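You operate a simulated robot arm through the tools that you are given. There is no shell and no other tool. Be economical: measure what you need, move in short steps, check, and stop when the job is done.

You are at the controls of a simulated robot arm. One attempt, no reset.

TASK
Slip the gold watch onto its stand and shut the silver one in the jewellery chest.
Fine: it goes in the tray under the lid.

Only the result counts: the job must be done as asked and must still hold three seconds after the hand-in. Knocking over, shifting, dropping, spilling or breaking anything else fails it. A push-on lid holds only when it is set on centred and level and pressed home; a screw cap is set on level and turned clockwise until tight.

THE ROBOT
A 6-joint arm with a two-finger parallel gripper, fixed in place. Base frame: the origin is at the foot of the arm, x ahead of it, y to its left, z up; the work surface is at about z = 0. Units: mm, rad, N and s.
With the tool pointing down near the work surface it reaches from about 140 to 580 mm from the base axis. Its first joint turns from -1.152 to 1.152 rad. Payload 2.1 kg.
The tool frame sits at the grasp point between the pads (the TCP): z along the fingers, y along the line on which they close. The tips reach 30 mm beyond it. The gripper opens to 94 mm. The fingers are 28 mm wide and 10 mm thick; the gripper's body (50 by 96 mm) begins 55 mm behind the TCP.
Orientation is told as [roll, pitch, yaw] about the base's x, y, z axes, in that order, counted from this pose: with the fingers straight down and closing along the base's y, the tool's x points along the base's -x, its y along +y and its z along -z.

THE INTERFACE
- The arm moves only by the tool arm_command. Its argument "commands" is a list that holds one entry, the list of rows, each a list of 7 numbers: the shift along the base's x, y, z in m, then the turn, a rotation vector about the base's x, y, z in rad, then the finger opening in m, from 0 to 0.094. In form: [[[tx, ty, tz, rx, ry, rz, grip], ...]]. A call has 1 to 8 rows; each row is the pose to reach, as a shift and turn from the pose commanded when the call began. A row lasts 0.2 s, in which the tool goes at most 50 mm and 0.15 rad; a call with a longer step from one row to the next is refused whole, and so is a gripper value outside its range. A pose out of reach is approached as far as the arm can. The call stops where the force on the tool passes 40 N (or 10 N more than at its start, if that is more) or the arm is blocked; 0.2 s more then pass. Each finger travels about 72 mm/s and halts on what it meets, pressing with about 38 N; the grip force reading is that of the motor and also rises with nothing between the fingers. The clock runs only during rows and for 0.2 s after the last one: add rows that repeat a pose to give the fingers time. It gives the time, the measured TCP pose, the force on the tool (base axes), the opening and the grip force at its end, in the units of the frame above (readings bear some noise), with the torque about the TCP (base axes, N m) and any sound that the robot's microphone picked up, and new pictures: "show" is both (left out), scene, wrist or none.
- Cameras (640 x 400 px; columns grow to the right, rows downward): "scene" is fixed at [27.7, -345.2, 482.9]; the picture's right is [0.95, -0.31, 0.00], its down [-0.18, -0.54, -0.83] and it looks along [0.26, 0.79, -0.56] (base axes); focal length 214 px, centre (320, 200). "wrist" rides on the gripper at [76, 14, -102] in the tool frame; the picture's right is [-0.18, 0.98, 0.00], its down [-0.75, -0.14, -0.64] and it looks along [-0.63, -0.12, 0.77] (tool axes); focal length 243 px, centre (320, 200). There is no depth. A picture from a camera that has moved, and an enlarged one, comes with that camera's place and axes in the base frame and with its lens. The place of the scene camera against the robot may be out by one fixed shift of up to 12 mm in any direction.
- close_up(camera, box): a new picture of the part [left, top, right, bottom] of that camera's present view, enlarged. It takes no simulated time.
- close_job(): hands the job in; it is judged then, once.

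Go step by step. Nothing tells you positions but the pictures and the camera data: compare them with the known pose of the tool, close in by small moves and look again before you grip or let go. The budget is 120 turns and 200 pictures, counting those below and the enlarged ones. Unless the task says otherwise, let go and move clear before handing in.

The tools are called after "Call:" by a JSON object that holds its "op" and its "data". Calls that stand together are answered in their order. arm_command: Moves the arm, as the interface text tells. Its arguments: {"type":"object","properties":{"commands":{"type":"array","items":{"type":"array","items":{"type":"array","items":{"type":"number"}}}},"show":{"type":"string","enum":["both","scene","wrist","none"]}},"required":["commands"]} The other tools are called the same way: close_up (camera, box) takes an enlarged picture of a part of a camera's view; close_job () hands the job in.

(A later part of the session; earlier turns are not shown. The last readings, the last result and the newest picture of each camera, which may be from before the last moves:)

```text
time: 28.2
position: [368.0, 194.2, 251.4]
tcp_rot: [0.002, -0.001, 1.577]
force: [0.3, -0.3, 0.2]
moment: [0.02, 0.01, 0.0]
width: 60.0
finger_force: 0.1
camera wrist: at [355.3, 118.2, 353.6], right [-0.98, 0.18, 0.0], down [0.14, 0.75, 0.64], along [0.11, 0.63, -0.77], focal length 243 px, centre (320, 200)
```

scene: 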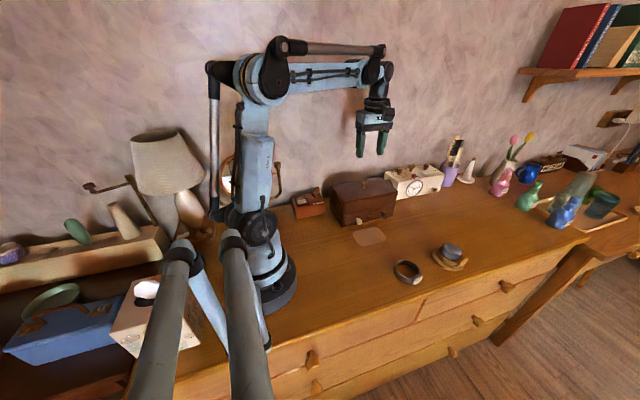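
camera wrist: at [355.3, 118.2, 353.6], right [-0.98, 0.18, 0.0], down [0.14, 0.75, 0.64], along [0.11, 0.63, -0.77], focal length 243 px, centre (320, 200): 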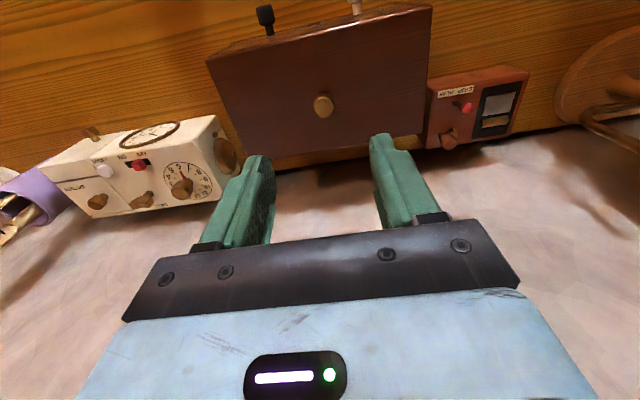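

Knob centre is about (365,193) with its top near z=129 and the lid top near z=99. I'll lower to z of about 165 and recheck before gripping.

Call:
{"op": "arm_command", "data": {"commands": [[[-0.0035, -0.001, -0.04, 0, 0, 0, 0.05], [-0.0035, -0.001, -0.08, 0, 0, 0, 0.05], [-0.0035, -0.001, -0.085, 0, 0, 0, 0.05]]], "show": "none"}}

Call:
{"op": "close_up", "data": {"camera": "wrist", "box": [160, 0, 480, 240]}}

Call:
{"op": "close_up", "data": {"camera": "scene", "box": [320, 130, 420, 230]}}

```text
time: 29.0
position: [365.4, 193.3, 167.3]
tcp_rot: [-0.002, 0.0, 1.574]
force: [-0.2, 0.0, -0.3]
moment: [0.03, -0.02, 0.02]
width: 49.8
finger_force: 0.1
```

```text
1.67 times, centred on (320, 120) of wrist
camera zoom: at [351.6, 117.0, 269.0], right [-0.98, 0.18, 0.0], down [0.14, 0.75, 0.64], along [0.12, 0.63, -0.77], focal length 404 px, centre (320, 333)
```

zoom: 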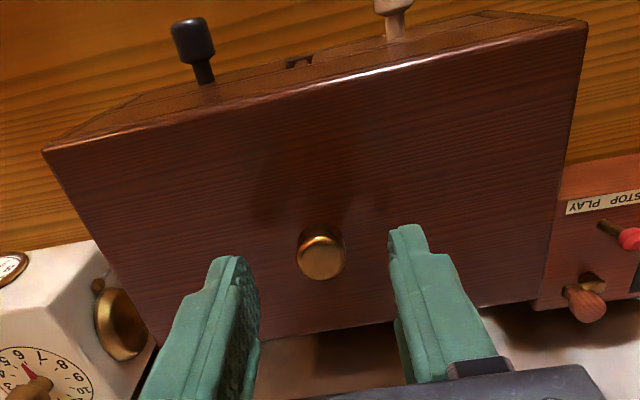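

```text
4.00 times, centred on (370, 180) of scene
camera zoom: at [27.7, -345.2, 482.9], right [0.95, -0.31, 0.0], down [-0.18, -0.54, -0.83], along [0.26, 0.79, -0.56], focal length 858 px, centre (120, 280)
```

zoom: 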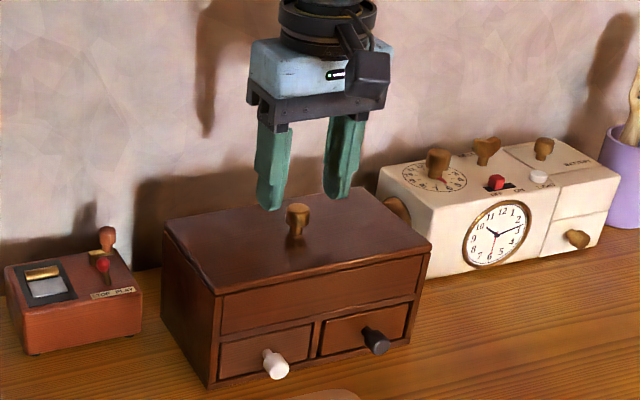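

Knob is at (366,194) and the lid spans about x 264–468, y 142–252. I'll lower to grip the knob, then close.

Call:
{"op": "arm_command", "data": {"commands": [[[0.0005, 0.0007, -0.015, 0, 0, 0, 0.05], [0.0005, 0.0007, -0.03, 0, 0, 0, 0.05], [0.0005, 0.0007, -0.033, 0, 0, 0, 0.05], [0.0005, 0.0007, -0.033, 0, 0, 0, 0.03], [0.0005, 0.0007, -0.033, 0, 0, 0, 0.0], [0.0005, 0.0007, -0.033, 0, 0, 0, 0.0], [0.0005, 0.0007, -0.033, 0, 0, 0, 0.0]]], "show": "none"}}

Call:
{"op": "close_up", "data": {"camera": "scene", "box": [320, 150, 420, 230]}}

```text
time: 29.8
position: [365.2, 193.8, 136.4]
tcp_rot: [0.001, 0.001, 1.57]
force: [2.2, 0.4, 10.1]
moment: [0.03, -0.13, 0.02]
width: 32.3
finger_force: 1.3
stopped in row 4: the force on the tool passed its limit at 50 N (the readings are from after the stop); the commanded pose is now the measured one
```

```text
5.00 times, centred on (370, 190) of scene
camera zoom: at [27.7, -345.3, 482.9], right [0.95, -0.31, 0.0], down [-0.17, -0.54, -0.83], along [0.26, 0.79, -0.56], focal length 1072 px, centre (70, 250)
```

zoom: 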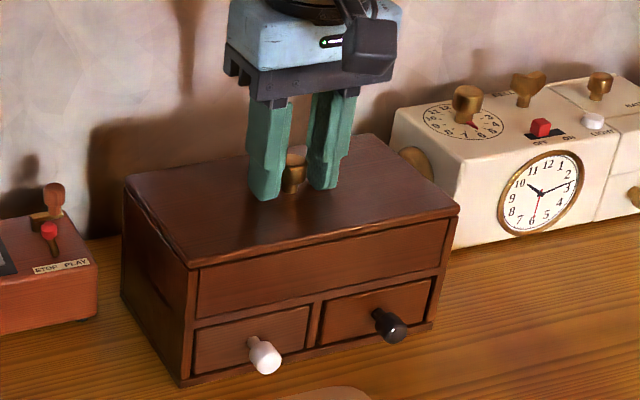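

The tips touched the lid, so its top is at z of about 106. I'll raise 3 mm and close on the knob.

Call:
{"op": "arm_command", "data": {"commands": [[[0, 0, 0.003, 0, 0, 0, 0.033], [0, 0, 0.003, 0, 0, 0, 0.015], [0, 0, 0.003, 0, 0, 0, 0.0], [0, 0, 0.003, 0, 0, 0, 0.0], [0, 0, 0.003, 0, 0, 0, 0.0]]], "show": "none"}}

Call:
{"op": "close_up", "data": {"camera": "scene", "box": [320, 150, 420, 230]}}

```text
time: 31.0
position: [365.2, 193.6, 139.6]
tcp_rot: [0.002, 0.001, 1.573]
force: [0.2, -0.8, 0.7]
moment: [0.0, -0.03, -0.03]
width: 18.9
finger_force: 38.4
heard: snap
```

```text
5.00 times, centred on (370, 190) of scene
camera zoom: at [27.7, -345.2, 482.9], right [0.95, -0.31, 0.0], down [-0.18, -0.54, -0.83], along [0.26, 0.79, -0.56], focal length 1072 px, centre (70, 250)
```

zoom: 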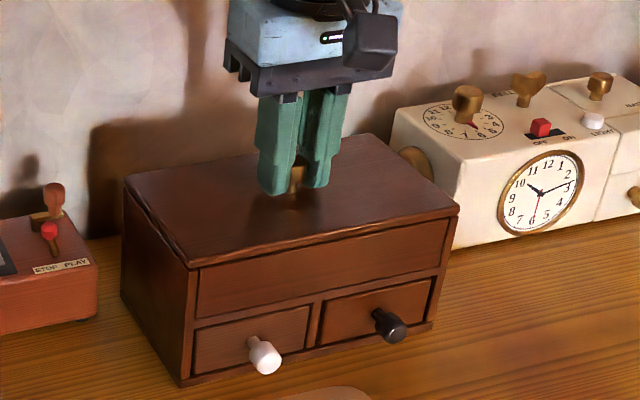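

Gripped at 18.9 mm, and a snap was heard, probably a lid catch. I'll lift slowly to see whether the lid comes straight off or hinges.

Call:
{"op": "arm_command", "data": {"commands": [[[0, 0, 0.001, 0, 0, 0, 0.0], [0, 0, 0.002, 0, 0, 0, 0.0], [0, 0, 0.004, 0, 0, 0, 0.0], [0, 0, 0.006, 0, 0, 0, 0.0], [0, 0, 0.008, 0, 0, 0, 0.0]]], "show": "none"}}

Call:
{"op": "close_up", "data": {"camera": "scene", "box": [320, 150, 420, 230]}}

```text
time: 32.2
position: [365.8, 193.3, 146.6]
tcp_rot: [0.003, 0.001, 1.575]
force: [0.2, -0.2, -0.8]
moment: [0.0, 0.02, 0.01]
width: 18.7
finger_force: 38.2
```

```text
5.00 times, centred on (370, 190) of scene
camera zoom: at [27.7, -345.2, 482.9], right [0.95, -0.31, 0.0], down [-0.18, -0.54, -0.83], along [0.26, 0.79, -0.56], focal length 1072 px, centre (70, 250)
```

zoom: 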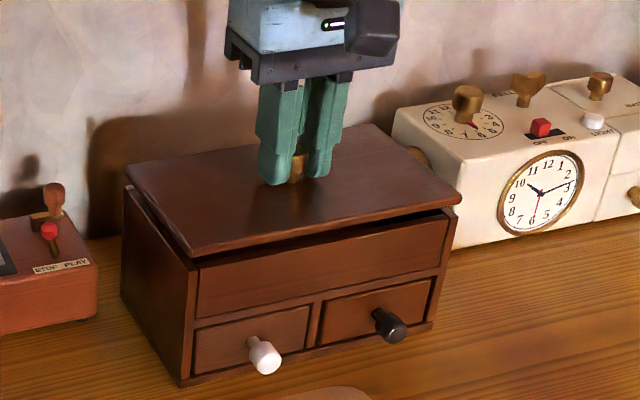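

The lid lifts with almost no load. I'll continue 40 mm straight up and look.

Call:
{"op": "arm_command", "data": {"commands": [[[0, 0, 0.005, 0, 0, 0, 0.0], [0, 0, 0.012, 0, 0, 0, 0.0], [0, 0, 0.02, 0, 0, 0, 0.0], [0, 0, 0.03, 0, 0, 0, 0.0], [0, 0, 0.04, 0, 0, 0, 0.0]]], "show": "none"}}

Call:
{"op": "close_up", "data": {"camera": "scene", "box": [310, 120, 430, 230]}}

Call:
{"op": "close_up", "data": {"camera": "wrist", "box": [0, 0, 640, 400]}}

```text
time: 33.4
position: [365.7, 192.6, 187.6]
tcp_rot: [0.001, 0.0, 1.575]
force: [0.7, 1.2, -1.3]
moment: [0.0, -0.01, 0.0]
width: 19.0
finger_force: 38.3
```

```text
3.64 times, centred on (370, 175) of scene
camera zoom: at [27.7, -345.2, 482.9], right [0.95, -0.31, 0.0], down [-0.18, -0.54, -0.83], along [0.26, 0.79, -0.56], focal length 780 px, centre (138, 291)
```

zoom: 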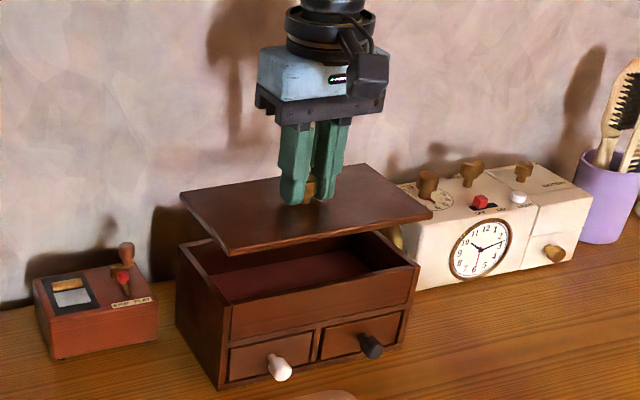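

```text
1.00 times, centred on (320, 200) of wrist (not enlarged: the box is as wide or as high as the picture)
camera zoom: at [351.6, 117.7, 289.6], right [-0.98, 0.18, 0.0], down [0.14, 0.75, 0.64], along [0.12, 0.63, -0.77], focal length 243 px, centre (320, 200)
```

zoom: 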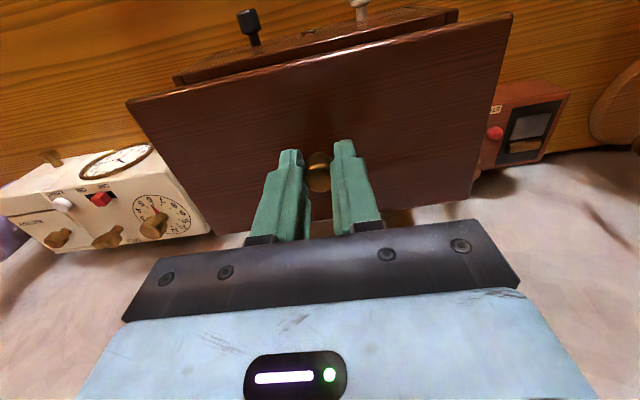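

It's a lift-off slab lid with an open tray below. I'll set the lid on the clear desk area around (497,55), moving -y first to stay clear of the clock.

Call:
{"op": "arm_command", "data": {"commands": [[[0, -0.01, 0, 0, 0, 0, 0.0], [0, -0.035, 0, 0, 0, 0, 0.0], [0, -0.065, 0, 0, 0, 0, 0.0], [0, -0.095, 0, 0, 0, 0, 0.0], [0.02, -0.12, 0, 0, 0, 0, 0.0], [0.045, -0.137, 0, 0, 0, 0, 0.0], [0.075, -0.138, 0, 0, 0, 0, 0.0], [0.1, -0.138, 0, 0, 0, 0, 0.0]]], "show": "none"}}

Call:
{"op": "arm_command", "data": {"commands": [[[0.02, 0, -0.01, 0, 0, 0, 0.0], [0.03, 0, -0.03, 0, 0, 0, 0.0], [0.032, 0, -0.055, 0, 0, 0, 0.0], [0.032, 0, -0.08, 0, 0, 0, 0.0], [0.032, 0, -0.1, 0, 0, 0, 0.0], [0.032, 0, -0.11, 0, 0, 0, 0.0], [0.032, 0, -0.11, 0, 0, 0, 0.0]]]}}

```text
time: 35.2
position: [466.0, 56.3, 187.9]
tcp_rot: [0.001, 0.0, 1.574]
force: [0.2, -0.4, -2.2]
moment: [-0.01, 0.03, -0.02]
width: 18.9
finger_force: 38.2
```

```text
time: 36.8
position: [497.0, 55.2, 77.2]
tcp_rot: [0.001, 0.0, 1.575]
force: [0.2, 0.3, -1.3]
moment: [0.02, -0.02, 0.01]
width: 18.8
finger_force: 38.3
camera wrist: at [483.6, -19.8, 179.8], right [-0.98, 0.18, 0.0], down [0.14, 0.75, 0.64], along [0.12, 0.63, -0.77], focal length 243 px, centre (320, 200)
```

scene: 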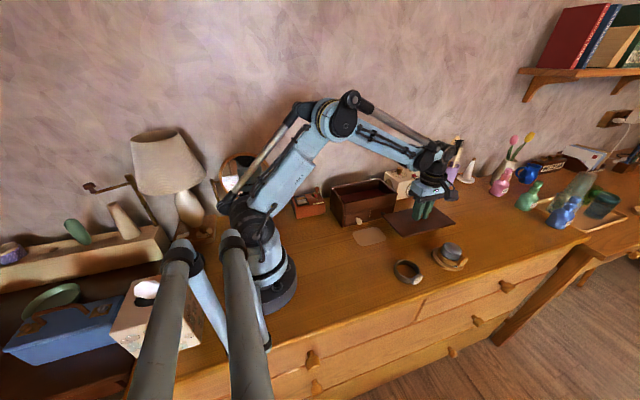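
wrist: 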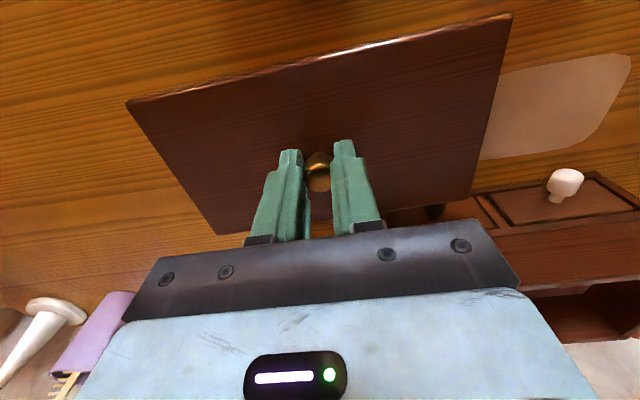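

The spot is clear. I'll lower until the lid touches the desk.

Call:
{"op": "arm_command", "data": {"commands": [[[0, 0, -0.012, 0, 0, 0, 0.0], [0, 0, -0.022, 0, 0, 0, 0.0], [0, 0, -0.027, 0, 0, 0, 0.0], [0, 0, -0.03, 0, 0, 0, 0.0], [0, 0, -0.032, 0, 0, 0, 0.0]]], "show": "none"}}

Call:
{"op": "close_up", "data": {"camera": "scene", "box": [370, 180, 490, 270]}}

```text
time: 38.0
position: [497.7, 56.7, 45.8]
tcp_rot: [0.003, -0.001, 1.573]
force: [0.2, -0.2, -1.2]
moment: [0.02, -0.04, 0.0]
width: 18.7
finger_force: 38.1
```

```text
4.44 times, centred on (430, 225) of scene
camera zoom: at [27.7, -345.2, 482.9], right [0.95, -0.31, 0.0], down [-0.18, -0.54, -0.83], along [0.26, 0.79, -0.56], focal length 953 px, centre (-169, 89)
```

zoom: 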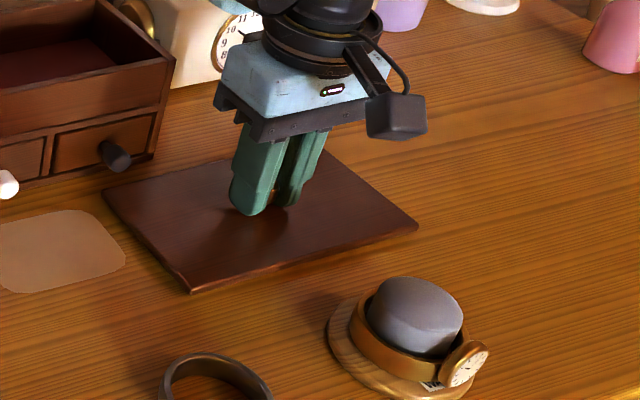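

Call:
{"op": "arm_command", "data": {"commands": [[[0, 0, -0.001, 0, 0, 0, 0.0], [0, 0, -0.002, 0, 0, 0, 0.0], [0, 0, -0.003, 0, 0, 0, 0.0], [0, 0, -0.004, 0, 0, 0, 0.0], [0, 0, -0.005, 0, 0, 0, 0.0], [0, 0, -0.006, 0, 0, 0, 0.0]]], "show": "none"}}

```text
time: 39.4
position: [496.6, 55.4, 40.5]
tcp_rot: [0.001, 0.001, 1.575]
force: [-2.8, -0.2, 34.4]
moment: [0.04, 0.03, -0.01]
width: 18.6
finger_force: 38.1
```

The lid is resting on the desk. I'll release, rise, then go over the silver watch with yaw adjusted by +0.22 to flank its dial.

Call:
{"op": "arm_command", "data": {"commands": [[[0, 0, 0.001, 0, 0, 0, 0.0], [0, 0, 0.001, 0, 0, 0, 0.03], [0, 0, 0.001, 0, 0, 0, 0.05], [0, 0, 0.001, 0, 0, 0, 0.05], [0, 0, 0.02, 0, 0, 0, 0.05], [0, 0, 0.06, 0, 0, 0, 0.06], [0, 0, 0.1, 0, 0, 0, 0.08], [-0.04, -0.02, 0.11, 0, 0, 0, 0.085]]], "show": "none"}}

Call:
{"op": "arm_command", "data": {"commands": [[[-0.03, -0.03, 0, 0, 0, 0.1, 0.085], [-0.06, -0.06, 0, 0, 0, 0.22, 0.085], [-0.09, -0.09, -0.02, 0, 0, 0.22, 0.085], [-0.096, -0.112, -0.03, 0, 0, 0.22, 0.085], [-0.096, -0.112, -0.03, 0, 0, 0.22, 0.085]]]}}

Call:
{"op": "close_up", "data": {"camera": "scene", "box": [360, 190, 500, 295]}}

```text
time: 41.2
position: [457.7, 36.7, 149.8]
tcp_rot: [0.001, -0.001, 1.575]
force: [0.7, 0.0, -0.5]
moment: [0.02, 0.01, -0.04]
width: 85.2
finger_force: 0.1
```

```text
time: 42.4
position: [362.9, -77.0, 119.2]
tcp_rot: [0.003, 0.0, 1.794]
force: [-0.1, -0.1, 0.3]
moment: [-0.02, 0.01, -0.01]
width: 85.1
finger_force: 0.0
camera wrist: at [365.4, -153.1, 221.5], right [-1.0, -0.04, 0.0], down [-0.03, 0.77, 0.64], along [-0.03, 0.64, -0.77], focal length 243 px, centre (320, 200)
```

scene: 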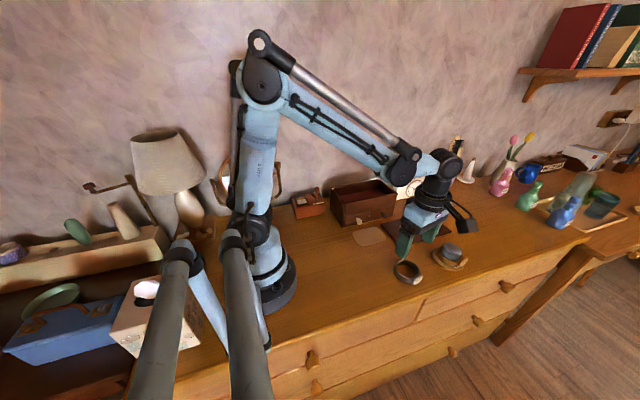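
wrist: 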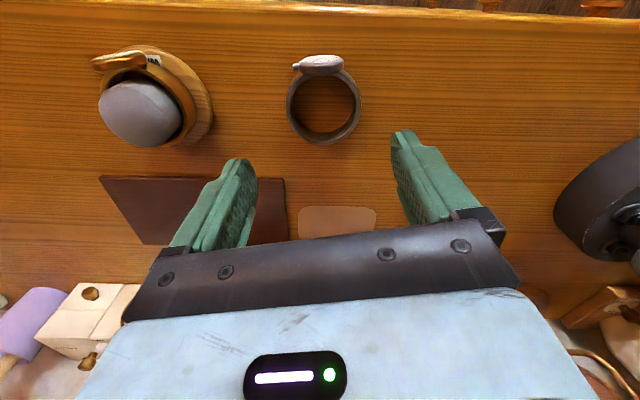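

```text
3.81 times, centred on (430, 242) of scene
camera zoom: at [27.7, -345.2, 482.9], right [0.95, -0.31, 0.0], down [-0.18, -0.54, -0.83], along [0.26, 0.79, -0.56], focal length 817 px, centre (-99, 38)
```

zoom: 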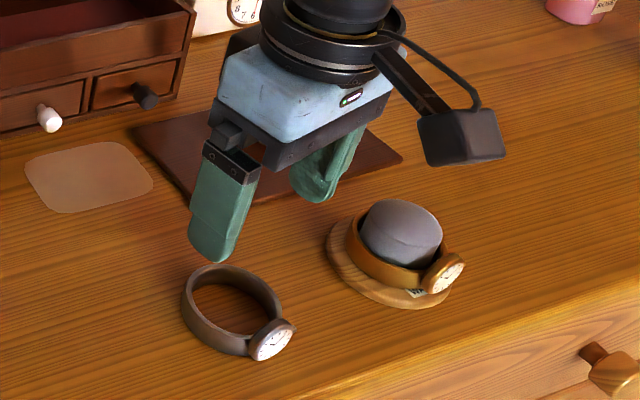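

Silver's centre is about (358.8,-79). I'll shift there and lower with the fingers open, then check before closing.

Call:
{"op": "arm_command", "data": {"commands": [[[-0.0034, -0.0031, -0.03, 0, 0, 0, 0.085], [-0.0034, -0.0031, -0.06, 0, 0, 0, 0.085], [-0.0034, -0.0031, -0.08, 0, 0, 0, 0.085], [-0.0034, -0.0031, -0.087, 0, 0, 0, 0.085], [-0.0034, -0.0031, -0.087, 0, 0, 0, 0.085]]], "show": "none"}}

Call:
{"op": "close_up", "data": {"camera": "wrist", "box": [160, 40, 480, 240]}}

Call:
{"op": "close_up", "data": {"camera": "scene", "box": [370, 225, 450, 295]}}

```text
time: 43.6
position: [358.1, -79.6, 31.4]
tcp_rot: [0.002, 0.0, 1.797]
force: [1.3, -0.2, -0.6]
moment: [-0.01, -0.01, -0.01]
width: 85.0
finger_force: 0.1
```

```text
2.00 times, centred on (320, 140) of wrist
camera zoom: at [361.7, -156.4, 133.6], right [-1.0, -0.04, 0.0], down [-0.03, 0.77, 0.64], along [-0.03, 0.64, -0.77], focal length 485 px, centre (320, 320)
```

zoom: 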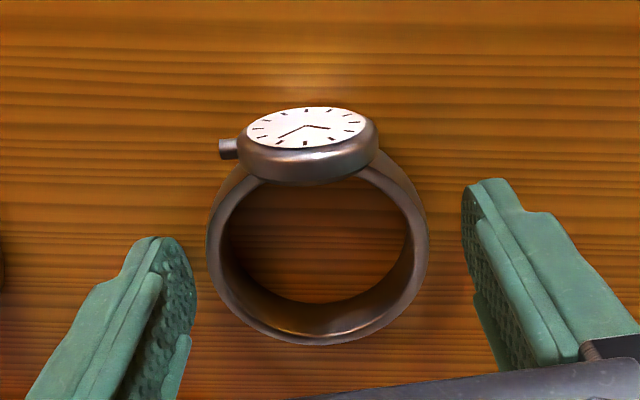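

```text
5.71 times, centred on (410, 260) of scene
camera zoom: at [27.7, -345.2, 482.9], right [0.95, -0.31, 0.0], down [-0.18, -0.54, -0.83], along [0.26, 0.79, -0.56], focal length 1226 px, centre (-194, -143)
```

zoom: 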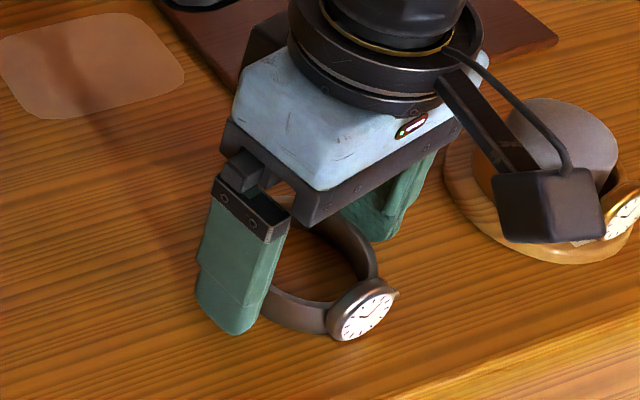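

The ring computes to (359.8,-80) and the TCP is at (358.5,-79.2), which is good. I'll close and lift gently.

Call:
{"op": "arm_command", "data": {"commands": [[[0.0005, -0.0005, 0, 0, 0, 0, 0.04], [0.0005, -0.0005, 0, 0, 0, 0, 0.04], [0.0005, -0.0005, 0, 0, 0, 0, 0.04], [0.0005, -0.0005, 0.004, 0, 0, 0, 0.04], [0.0005, -0.0005, 0.008, 0, 0, 0, 0.04], [0.0005, -0.0005, 0.015, 0, 0, 0, 0.04], [0.0005, -0.0005, 0.025, 0, 0, 0, 0.04]]], "show": "none"}}

Call:
{"op": "close_up", "data": {"camera": "wrist", "box": [160, 40, 480, 240]}}

Call:
{"op": "close_up", "data": {"camera": "scene", "box": [370, 225, 450, 295]}}

```text
time: 45.2
position: [357.0, -79.8, 57.4]
tcp_rot: [0.003, -0.001, 1.793]
force: [0.7, -0.4, -0.7]
moment: [0.02, -0.01, 0.02]
width: 61.9
finger_force: 37.6
```

```text
2.00 times, centred on (320, 140) of wrist
camera zoom: at [361.5, -156.5, 159.5], right [-1.0, -0.04, 0.0], down [-0.03, 0.77, 0.64], along [-0.03, 0.64, -0.77], focal length 485 px, centre (320, 320)
```

zoom: 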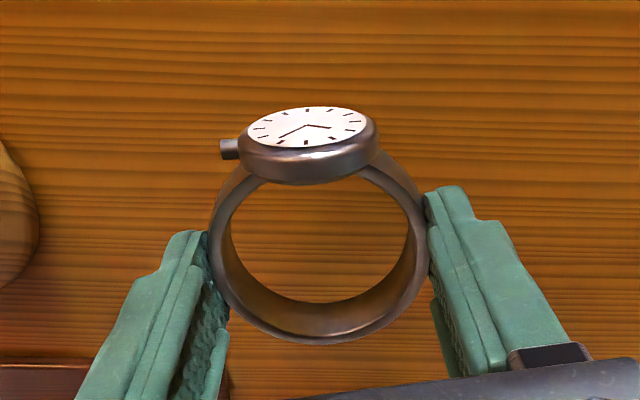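

```text
5.71 times, centred on (410, 260) of scene
camera zoom: at [27.7, -345.2, 482.9], right [0.95, -0.31, 0.0], down [-0.18, -0.54, -0.83], along [0.26, 0.79, -0.56], focal length 1226 px, centre (-194, -143)
```

zoom: 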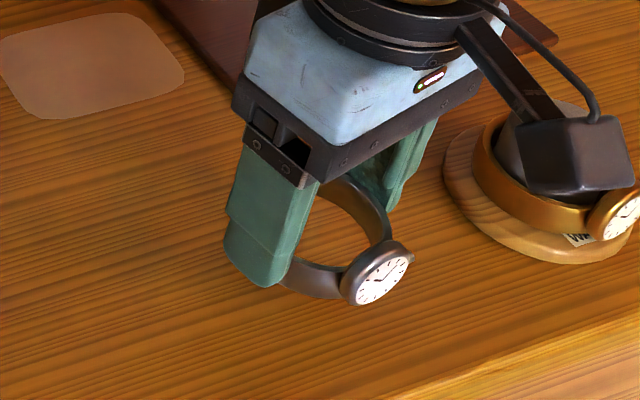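

Silver is held. I'll lift high, then carry it over to the open tray while turning back to yaw 1.57.

Call:
{"op": "arm_command", "data": {"commands": [[[0, 0, 0.01, 0, 0, 0, 0.04], [0, 0, 0.03, 0, 0, 0, 0.04], [0, 0, 0.055, 0, 0, 0, 0.04], [0, 0, 0.085, 0, 0, 0, 0.04], [0, 0.01, 0.115, 0, 0, 0, 0.04], [0, 0.025, 0.135, 0, 0, -0.05, 0.04], [0, 0.05, 0.14, 0, 0, -0.12, 0.04], [0, 0.08, 0.14, 0, 0, -0.2, 0.04]]], "show": "none"}}

Call:
{"op": "arm_command", "data": {"commands": [[[0, 0.03, 0, 0, 0, -0.02, 0.04], [0, 0.06, 0, 0, 0, -0.02, 0.04], [0, 0.09, 0, 0, 0, -0.02, 0.04], [0.002, 0.12, 0, 0, 0, -0.02, 0.04], [0.005, 0.15, 0, 0, 0, -0.02, 0.04], [0.007, 0.175, 0, 0, 0, -0.02, 0.04], [0.008, 0.193, 0, 0, 0, -0.02, 0.04], [0.008, 0.198, 0, 0, 0, -0.02, 0.04]]]}}

Call:
{"op": "close_up", "data": {"camera": "scene", "box": [310, 130, 430, 230]}}

```text
time: 47.0
position: [358.6, 0.3, 197.7]
tcp_rot: [0.004, 0.001, 1.592]
force: [0.3, 0.3, -1.6]
moment: [0.03, -0.02, -0.03]
width: 61.6
finger_force: 38.1
```

```text
time: 48.8
position: [367.7, 198.2, 196.7]
tcp_rot: [0.0, -0.001, 1.572]
force: [-0.4, 0.5, -1.7]
moment: [0.06, -0.01, 0.0]
width: 61.8
finger_force: 38.2
camera wrist: at [352.2, 123.0, 299.1], right [-0.98, 0.18, 0.0], down [0.14, 0.75, 0.64], along [0.12, 0.63, -0.77], focal length 243 px, centre (320, 200)
```

scene: 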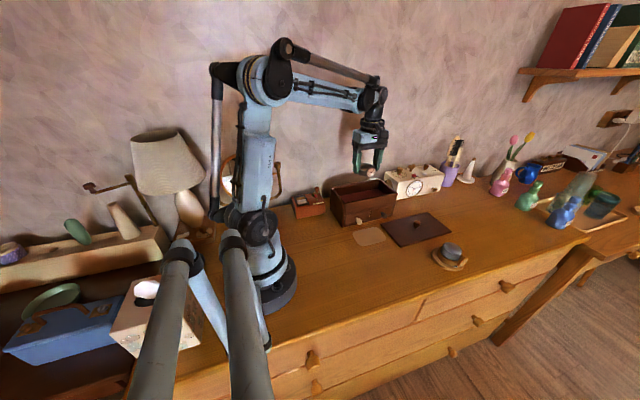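
wrist: 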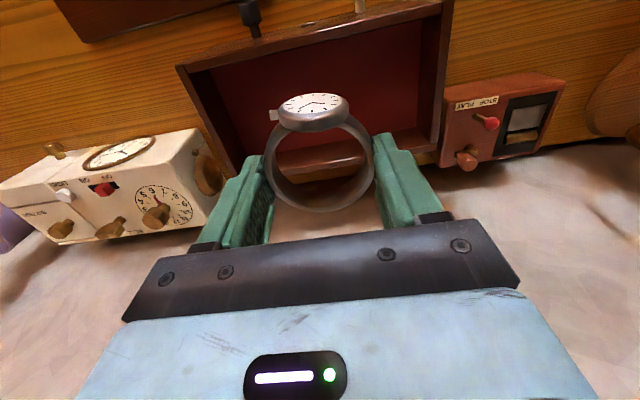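

```text
4.00 times, centred on (370, 180) of scene
camera zoom: at [27.7, -345.2, 482.9], right [0.95, -0.31, 0.0], down [-0.18, -0.54, -0.83], along [0.26, 0.79, -0.56], focal length 858 px, centre (120, 280)
```

zoom: 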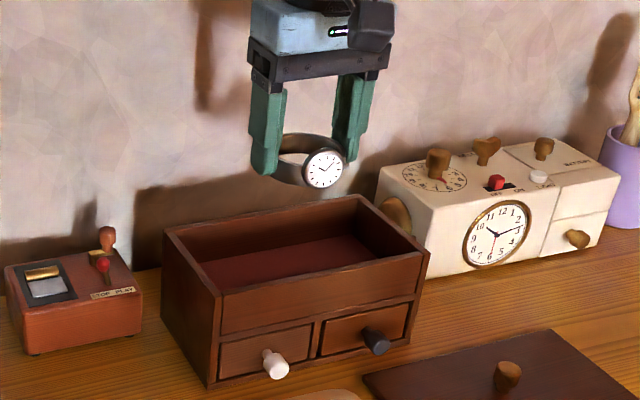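

The watch is over the tray. I'll shift 7 mm toward the back so the dial clears the front wall, then lower partway into the tray and check.

Call:
{"op": "arm_command", "data": {"commands": [[[0, 0.003, -0.005, 0, 0, 0, 0.04], [0, 0.007, -0.02, 0, 0, 0, 0.04], [0, 0.007, -0.035, 0, 0, 0, 0.04], [0, 0.007, -0.05, 0, 0, 0, 0.04], [0, 0.007, -0.062, 0, 0, 0, 0.04], [0, 0.007, -0.07, 0, 0, 0, 0.04]]], "show": "none"}}

Call:
{"op": "close_up", "data": {"camera": "wrist", "box": [160, 0, 480, 240]}}

Call:
{"op": "close_up", "data": {"camera": "scene", "box": [320, 150, 420, 230]}}

```text
time: 50.2
position: [366.2, 204.3, 126.8]
tcp_rot: [0.002, 0.0, 1.575]
force: [0.9, -0.1, -1.2]
moment: [-0.02, -0.01, -0.03]
width: 61.7
finger_force: 37.9
```

```text
1.67 times, centred on (320, 120) of wrist
camera zoom: at [352.5, 129.2, 229.2], right [-0.98, 0.18, 0.0], down [0.14, 0.75, 0.64], along [0.12, 0.63, -0.77], focal length 404 px, centre (320, 333)
```

zoom: 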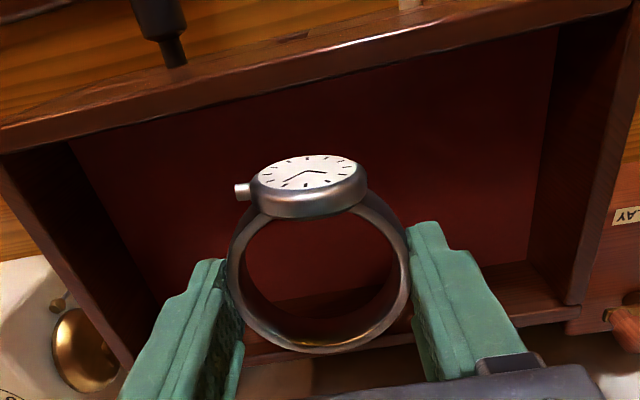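

```text
5.00 times, centred on (370, 190) of scene
camera zoom: at [27.7, -345.2, 482.9], right [0.95, -0.31, 0.0], down [-0.18, -0.54, -0.83], along [0.26, 0.79, -0.56], focal length 1072 px, centre (70, 250)
```

zoom: 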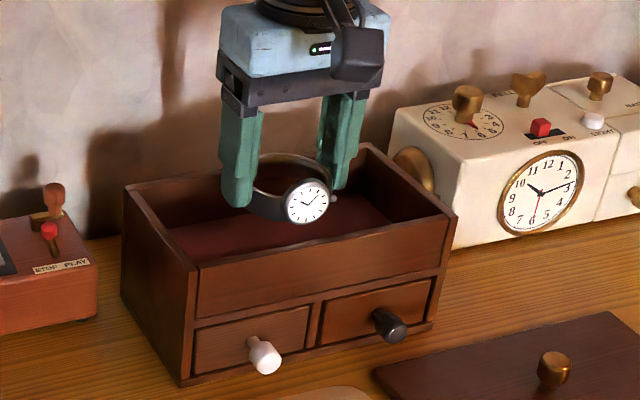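

The watch spans y of about 164–235, so I'll recentre 4 mm toward -y and lower into the tray, feeling for the floor.

Call:
{"op": "arm_command", "data": {"commands": [[[0, -0.004, 0, 0, 0, 0, 0.04], [0, -0.004, -0.005, 0, 0, 0, 0.04], [0, -0.004, -0.01, 0, 0, 0, 0.04], [0, -0.004, -0.014, 0, 0, 0, 0.04], [0, -0.004, -0.018, 0, 0, 0, 0.04], [0, -0.004, -0.021, 0, 0, 0, 0.04], [0, -0.004, -0.024, 0, 0, 0, 0.04]]], "show": "none"}}

Call:
{"op": "close_up", "data": {"camera": "wrist", "box": [160, 0, 480, 240]}}

Call:
{"op": "close_up", "data": {"camera": "scene", "box": [320, 150, 420, 230]}}

```text
time: 51.8
position: [365.7, 200.4, 103.8]
tcp_rot: [0.001, -0.001, 1.574]
force: [-0.1, 0.3, -0.3]
moment: [0.02, -0.03, -0.04]
width: 59.8
finger_force: 38.3
```

```text
1.67 times, centred on (320, 120) of wrist
camera zoom: at [352.6, 125.5, 205.3], right [-0.98, 0.18, 0.0], down [0.14, 0.75, 0.64], along [0.12, 0.63, -0.77], focal length 404 px, centre (320, 333)
```

zoom: 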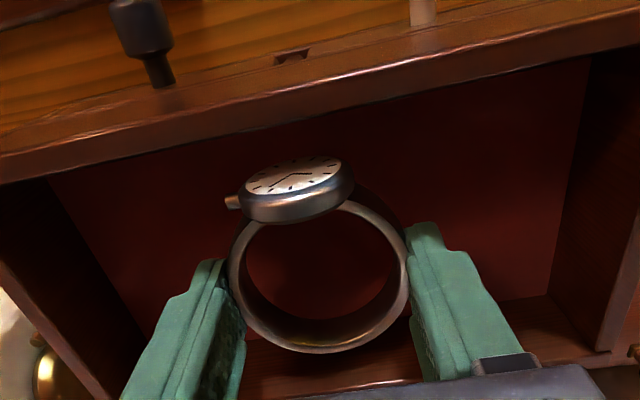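

```text
5.00 times, centred on (370, 190) of scene
camera zoom: at [27.7, -345.2, 482.9], right [0.95, -0.31, 0.0], down [-0.18, -0.54, -0.83], along [0.26, 0.79, -0.56], focal length 1072 px, centre (70, 250)
```

zoom: 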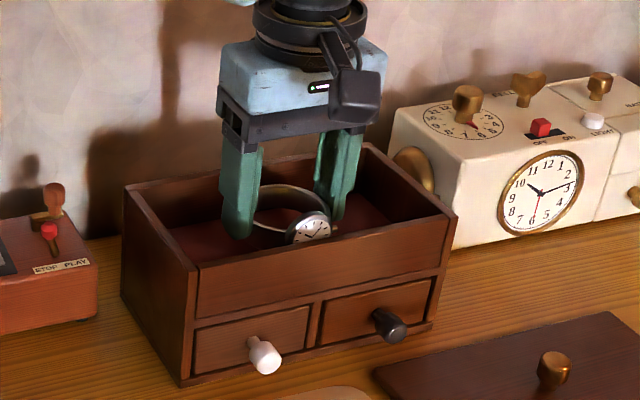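

The watch has slipped slightly in the grip (59.8 mm). I'll feel downward in 1.5 mm steps for the floor before releasing.

Call:
{"op": "arm_command", "data": {"commands": [[[0, 0, -0.0015, 0, 0, 0, 0.04], [0, 0, -0.003, 0, 0, 0, 0.04], [0, 0, -0.0045, 0, 0, 0, 0.04], [0, 0, -0.006, 0, 0, 0, 0.04], [0, 0, -0.0075, 0, 0, 0, 0.04], [0, 0, -0.009, 0, 0, 0, 0.04]]], "show": "none"}}

Call:
{"op": "close_up", "data": {"camera": "wrist", "box": [160, 0, 480, 240]}}

Call:
{"op": "close_up", "data": {"camera": "scene", "box": [340, 170, 410, 220]}}

```text
time: 53.2
position: [366.3, 200.5, 93.9]
tcp_rot: [0.001, -0.001, 1.575]
force: [0.1, -0.2, -0.1]
moment: [0.01, -0.02, 0.02]
width: 59.9
finger_force: 37.8
```

```text
1.67 times, centred on (320, 120) of wrist
camera zoom: at [352.8, 125.5, 196.5], right [-0.98, 0.18, 0.0], down [0.14, 0.75, 0.64], along [0.12, 0.63, -0.77], focal length 404 px, centre (320, 333)
```

zoom: 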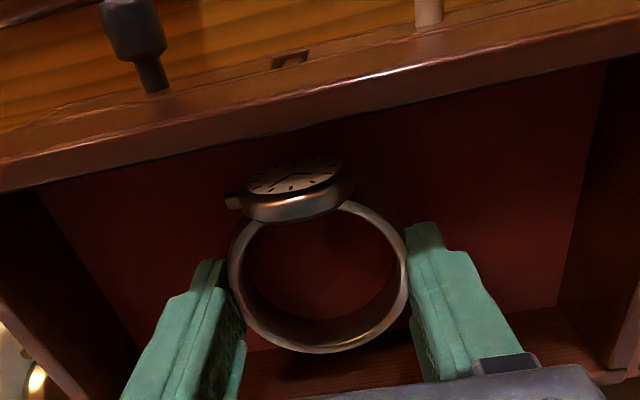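

```text
8.00 times, centred on (375, 195) of scene
camera zoom: at [27.7, -345.2, 482.9], right [0.95, -0.31, 0.0], down [-0.18, -0.54, -0.83], along [0.26, 0.79, -0.56], focal length 1716 px, centre (-120, 240)
```

zoom: 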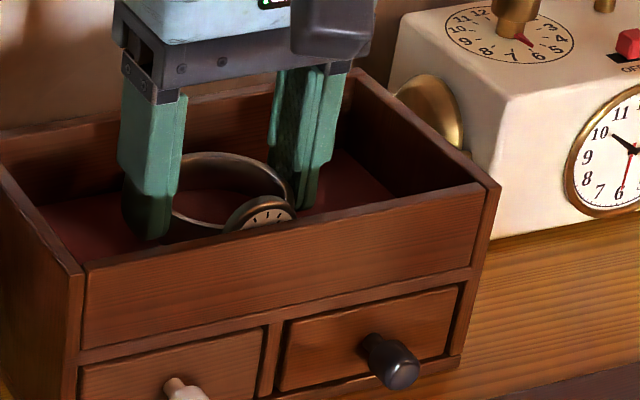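

No floor yet, so I'll keep descending gently.

Call:
{"op": "arm_command", "data": {"commands": [[[0, 0, -0.002, 0, 0, 0, 0.04], [0, 0, -0.004, 0, 0, 0, 0.04], [0, 0, -0.006, 0, 0, 0, 0.04], [0, 0, -0.008, 0, 0, 0, 0.04], [0, 0, -0.01, 0, 0, 0, 0.04], [0, 0, -0.012, 0, 0, 0, 0.04]]], "show": "none"}}

Call:
{"op": "close_up", "data": {"camera": "wrist", "box": [160, 0, 480, 240]}}

Call:
{"op": "close_up", "data": {"camera": "scene", "box": [340, 170, 410, 220]}}

```text
time: 54.3
position: [365.9, 201.7, 87.9]
tcp_rot: [0.003, -0.001, 1.575]
force: [0.0, 0.3, 6.6]
moment: [0.1, -0.14, 0.0]
width: 60.1
finger_force: 38.2
stopped in row 5: the force on the tool passed its limit at 50 N (the readings are from after the stop); the commanded pose is now the measured one
```

```text
1.67 times, centred on (320, 120) of wrist
camera zoom: at [352.9, 125.8, 190.3], right [-0.98, 0.18, 0.0], down [0.14, 0.75, 0.64], along [0.11, 0.63, -0.77], focal length 404 px, centre (320, 333)
```

zoom: 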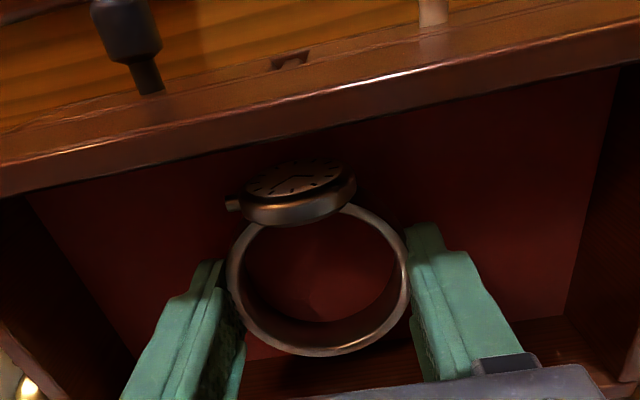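

```text
8.00 times, centred on (375, 195) of scene
camera zoom: at [27.7, -345.2, 482.9], right [0.95, -0.31, 0.0], down [-0.17, -0.54, -0.83], along [0.26, 0.79, -0.56], focal length 1716 px, centre (-120, 240)
```

zoom: 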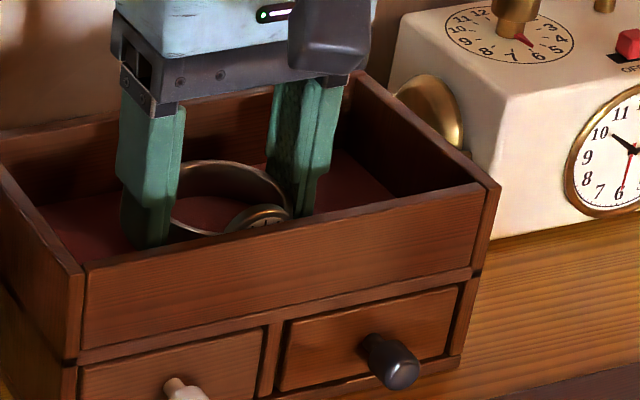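

The floor was reached and the watch is resting in the tray. I'll open only slightly, rise straight out, and inspect the chest, since I noticed a faint line on its side.

Call:
{"op": "arm_command", "data": {"commands": [[[0, 0, 0.001, 0, 0, 0, 0.04], [0, 0, 0.001, 0, 0, 0, 0.07], [0, 0, 0.001, 0, 0, 0, 0.08], [0, 0, 0.001, 0, 0, 0, 0.08], [0, 0, 0.02, 0, 0, 0, 0.08], [0, 0, 0.06, 0, 0, 0, 0.08], [0, 0, 0.1, 0, 0, 0, 0.08]]], "show": "wrist"}}

Call:
{"op": "close_up", "data": {"camera": "scene", "box": [325, 165, 405, 235]}}

Call:
{"op": "close_up", "data": {"camera": "wrist", "box": [160, 0, 480, 240]}}

```text
time: 55.9
position: [365.4, 200.1, 188.9]
tcp_rot: [0.001, 0.0, 1.575]
force: [-0.2, -0.2, 0.2]
moment: [0.0, 0.01, 0.01]
width: 80.0
finger_force: 0.0
camera wrist: at [352.0, 125.0, 290.4], right [-0.98, 0.18, 0.0], down [0.14, 0.75, 0.64], along [0.11, 0.63, -0.77], focal length 243 px, centre (320, 200)
```

wrist: 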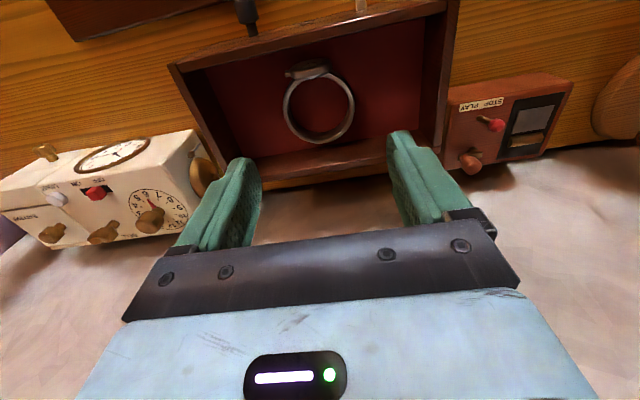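

```text
5.71 times, centred on (365, 200) of scene
camera zoom: at [27.7, -345.2, 482.9], right [0.95, -0.31, 0.0], down [-0.18, -0.54, -0.83], along [0.26, 0.79, -0.56], focal length 1226 px, centre (63, 200)
```

zoom: 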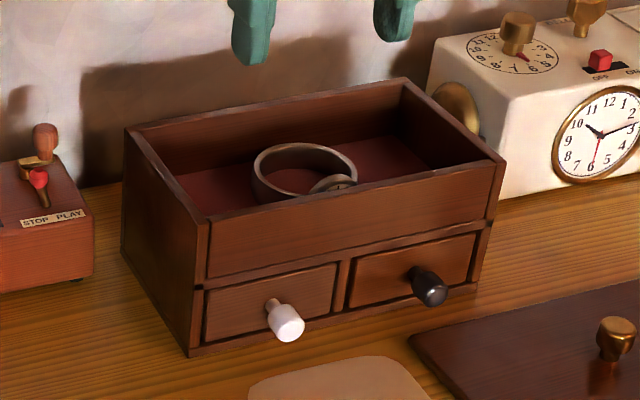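

```text
1.67 times, centred on (320, 120) of wrist
camera zoom: at [352.0, 125.0, 290.4], right [-0.98, 0.18, 0.0], down [0.14, 0.75, 0.64], along [0.11, 0.63, -0.77], focal length 404 px, centre (320, 333)
```

zoom: 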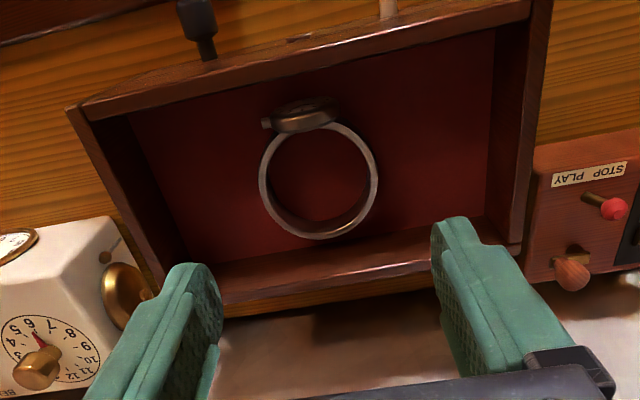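

The silver watch lies flat in the tray. I'll check the chest seam closely, and the lid's position on the desk.

Call:
{"op": "close_up", "data": {"camera": "scene", "box": [335, 195, 400, 230]}}

Call:
{"op": "close_up", "data": {"camera": "scene", "box": [330, 170, 480, 280]}}

```text
9.85 times, centred on (368, 212) of scene
camera zoom: at [27.7, -345.2, 482.9], right [0.95, -0.31, 0.0], down [-0.18, -0.54, -0.83], along [0.26, 0.79, -0.56], focal length 2112 px, centre (-148, 77)
```

zoom: 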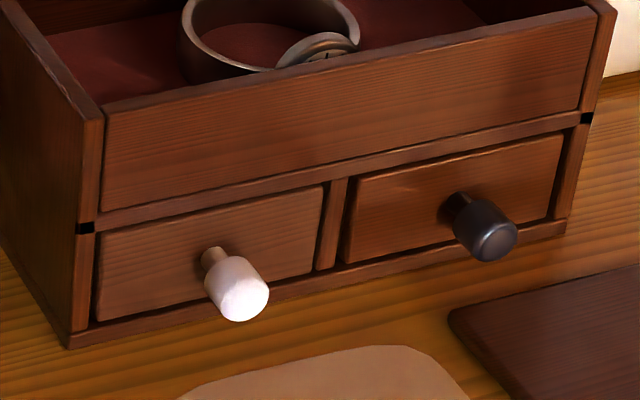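

```text
3.64 times, centred on (405, 225) of scene
camera zoom: at [27.7, -345.2, 482.9], right [0.95, -0.31, 0.0], down [-0.18, -0.54, -0.83], along [0.26, 0.79, -0.56], focal length 780 px, centre (11, 109)
```

zoom: 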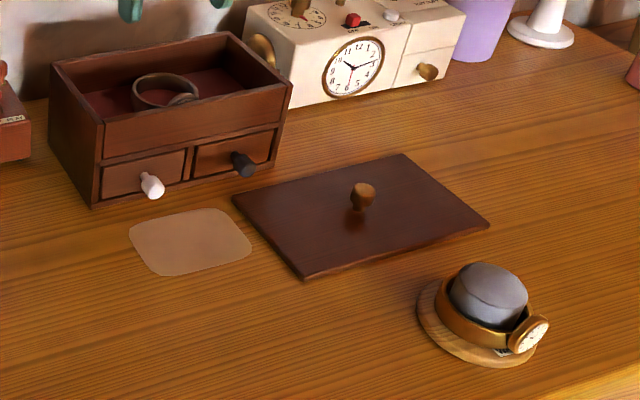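

Everything is in place. Now I'll fetch the lid: back over the knob at the same pose used when I released it.

Call:
{"op": "arm_command", "data": {"commands": [[[0, -0.03, 0, 0, 0, 0, 0.06], [0.01, -0.07, 0, 0, 0, 0, 0.05], [0.04, -0.1, 0, 0, 0, 0, 0.05], [0.08, -0.125, 0, 0, 0, 0, 0.05], [0.115, -0.1448, 0, 0, 0, 0, 0.05], [0.1316, -0.1448, -0.04, 0, 0, 0, 0.05], [0.1316, -0.1448, -0.085, 0, 0, 0, 0.05], [0.1316, -0.1448, -0.1, 0, 0, 0, 0.05]]], "show": "wrist"}}

Call:
{"op": "close_up", "data": {"camera": "scene", "box": [335, 195, 400, 230]}}

```text
time: 57.7
position: [498.5, 56.8, 87.4]
tcp_rot: [0.002, -0.001, 1.574]
force: [0.3, 0.6, 0.3]
moment: [0.01, 0.01, 0.02]
width: 50.0
finger_force: 0.0
camera wrist: at [485.2, -18.6, 189.5], right [-0.98, 0.18, 0.0], down [0.14, 0.75, 0.64], along [0.11, 0.63, -0.77], focal length 243 px, centre (320, 200)
```

wrist: 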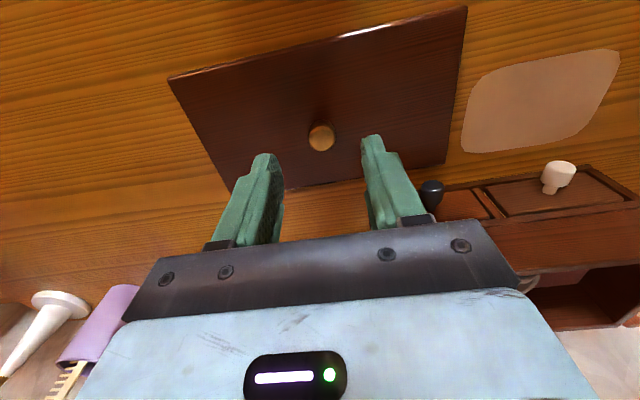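

```text
9.85 times, centred on (368, 212) of scene
camera zoom: at [27.7, -345.2, 482.9], right [0.95, -0.31, 0.0], down [-0.18, -0.54, -0.83], along [0.26, 0.79, -0.56], focal length 2112 px, centre (-148, 77)
```

zoom: 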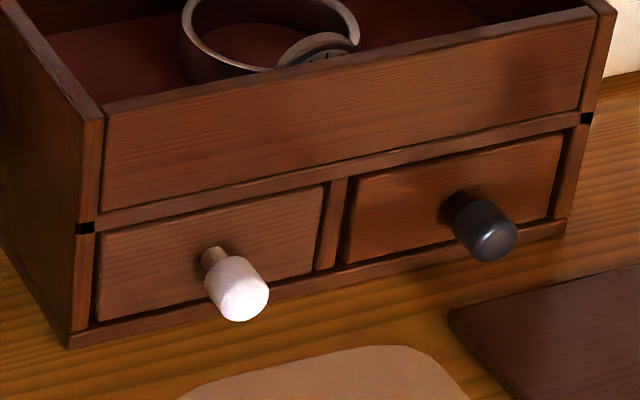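

The knob is in view between the fingers, and the chest's small notches appear to be just its joinery. I'll trim the position, lower, and grip the knob.

Call:
{"op": "arm_command", "data": {"commands": [[[-0.0015, -0.0012, -0.02, 0, 0, 0, 0.05], [-0.0015, -0.0012, -0.038, 0, 0, 0, 0.05], [-0.0015, -0.0012, -0.0455, 0, 0, 0, 0.05], [-0.0015, -0.0012, -0.0455, 0, 0, 0, 0.03], [-0.0015, -0.0012, -0.0455, 0, 0, 0, 0.0], [-0.0015, -0.0012, -0.0455, 0, 0, 0, 0.0], [-0.0015, -0.0012, -0.0455, 0, 0, 0, 0.0]]], "show": "wrist"}}

```text
time: 59.3
position: [496.3, 55.3, 41.3]
tcp_rot: [0.002, 0.0, 1.576]
force: [0.3, 0.1, 0.5]
moment: [0.01, 0.01, -0.02]
width: 18.7
finger_force: 37.9
camera wrist: at [483.5, -20.0, 144.6], right [-0.98, 0.18, 0.0], down [0.14, 0.75, 0.64], along [0.11, 0.63, -0.77], focal length 243 px, centre (320, 200)
```

wrist: 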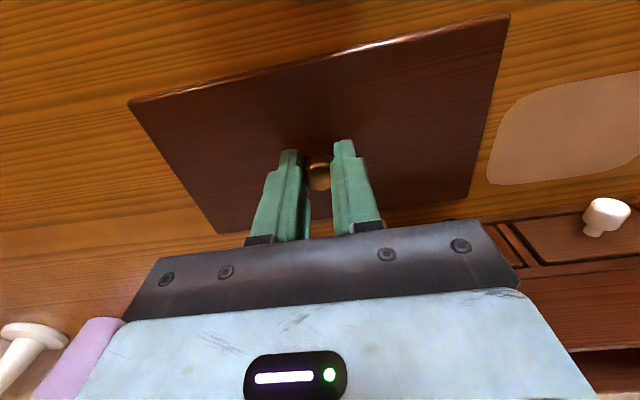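

Gripped as before. I'll lift, go back -x first then +y, to above the chest.

Call:
{"op": "arm_command", "data": {"commands": [[[0, 0, 0.01, 0, 0, 0, 0.0], [0, 0, 0.03, 0, 0, 0, 0.0], [0, 0, 0.06, 0, 0, 0, 0.0], [0, 0, 0.09, 0, 0, 0, 0.0], [0, 0, 0.12, 0, 0, 0, 0.0], [0, 0, 0.14, 0, 0, 0, 0.0], [-0.02, 0, 0.146, 0, 0, 0, 0.0], [-0.045, 0, 0.146, 0, 0, 0, 0.0]]], "show": "none"}}

Call:
{"op": "arm_command", "data": {"commands": [[[-0.03, 0.005, 0, 0, 0, 0, 0.0], [-0.06, 0.025, 0, 0, 0, 0, 0.0], [-0.08, 0.05, 0, 0, 0, 0, 0.0], [-0.0869, 0.08, 0, 0, 0, 0, 0.0], [-0.0869, 0.11, 0, 0, 0, 0, 0.0], [-0.0869, 0.13, 0, 0, 0, 0, 0.0], [-0.0869, 0.1377, 0, 0, 0, 0, 0.0], [-0.0869, 0.1377, 0, 0, 0, 0, 0.0]]], "show": "wrist"}}

Call:
{"op": "close_up", "data": {"camera": "scene", "box": [310, 120, 430, 230]}}

```text
time: 61.1
position: [452.3, 54.8, 189.4]
tcp_rot: [0.001, 0.0, 1.574]
force: [-0.2, -0.4, -2.1]
moment: [-0.01, -0.03, -0.01]
width: 18.8
finger_force: 37.7
```

```text
time: 62.9
position: [364.8, 192.9, 188.6]
tcp_rot: [0.004, -0.002, 1.576]
force: [0.0, -0.6, -0.6]
moment: [-0.01, -0.03, 0.02]
width: 18.9
finger_force: 38.3
camera wrist: at [350.6, 117.2, 291.0], right [-0.98, 0.18, 0.0], down [0.14, 0.75, 0.64], along [0.11, 0.63, -0.77], focal length 243 px, centre (320, 200)
```

wrist: 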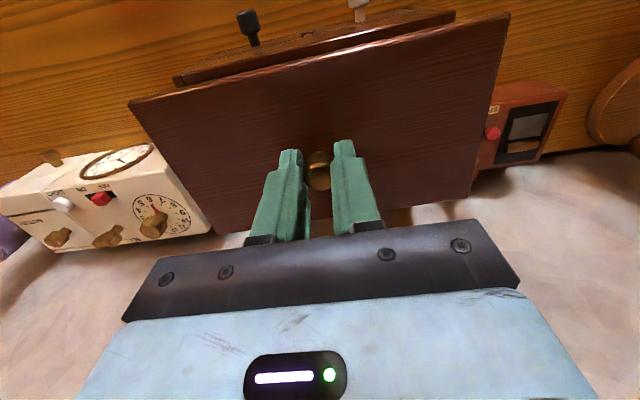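

```text
3.64 times, centred on (370, 175) of scene
camera zoom: at [27.7, -345.2, 482.9], right [0.95, -0.31, 0.0], down [-0.18, -0.54, -0.83], along [0.26, 0.79, -0.56], focal length 780 px, centre (138, 291)
```

zoom: 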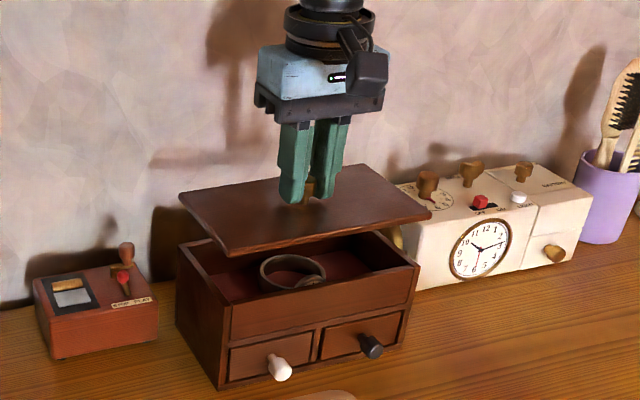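

The lid is back almost exactly where it was. I'll correct by (+1,+0.5) mm and lower to about 8 mm above seating.

Call:
{"op": "arm_command", "data": {"commands": [[[0.0008, 0.0004, -0.01, 0, 0, 0, 0.0], [0.0008, 0.0004, -0.02, 0, 0, 0, 0.0], [0.0008, 0.0004, -0.03, 0, 0, 0, 0.0], [0.0008, 0.0004, -0.037, 0, 0, 0, 0.0], [0.0008, 0.0004, -0.037, 0, 0, 0, 0.0]]], "show": "wrist"}}

Call:
{"op": "close_up", "data": {"camera": "scene", "box": [320, 150, 420, 230]}}

```text
time: 64.1
position: [365.2, 192.2, 151.1]
tcp_rot: [0.001, -0.001, 1.573]
force: [0.7, -0.1, -1.7]
moment: [0.01, 0.02, -0.01]
width: 19.0
finger_force: 37.7
camera wrist: at [352.0, 117.8, 253.4], right [-0.98, 0.18, 0.0], down [0.14, 0.75, 0.64], along [0.11, 0.63, -0.77], focal length 243 px, centre (320, 200)
```

wrist: 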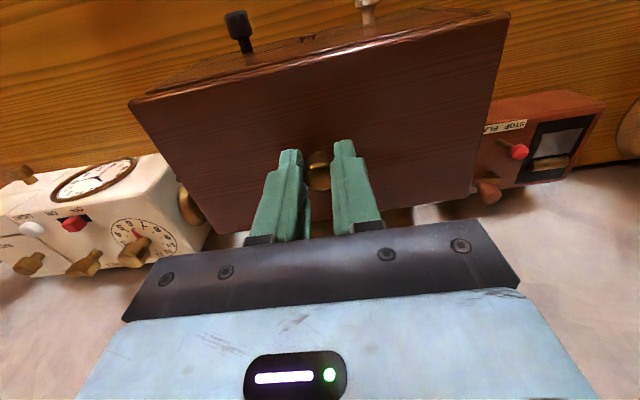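

```text
5.00 times, centred on (370, 190) of scene
camera zoom: at [27.7, -345.2, 482.9], right [0.95, -0.31, 0.0], down [-0.18, -0.54, -0.83], along [0.26, 0.79, -0.56], focal length 1072 px, centre (70, 250)
```

zoom: 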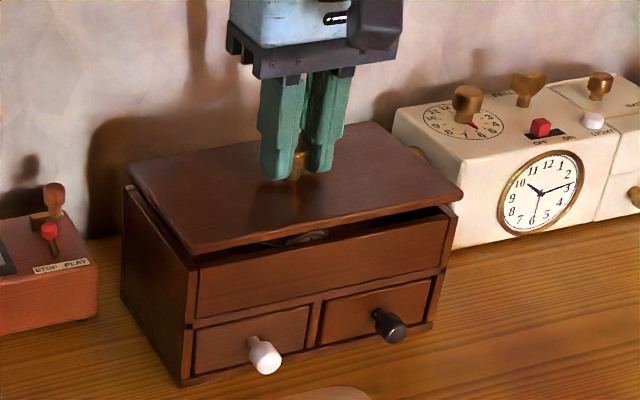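

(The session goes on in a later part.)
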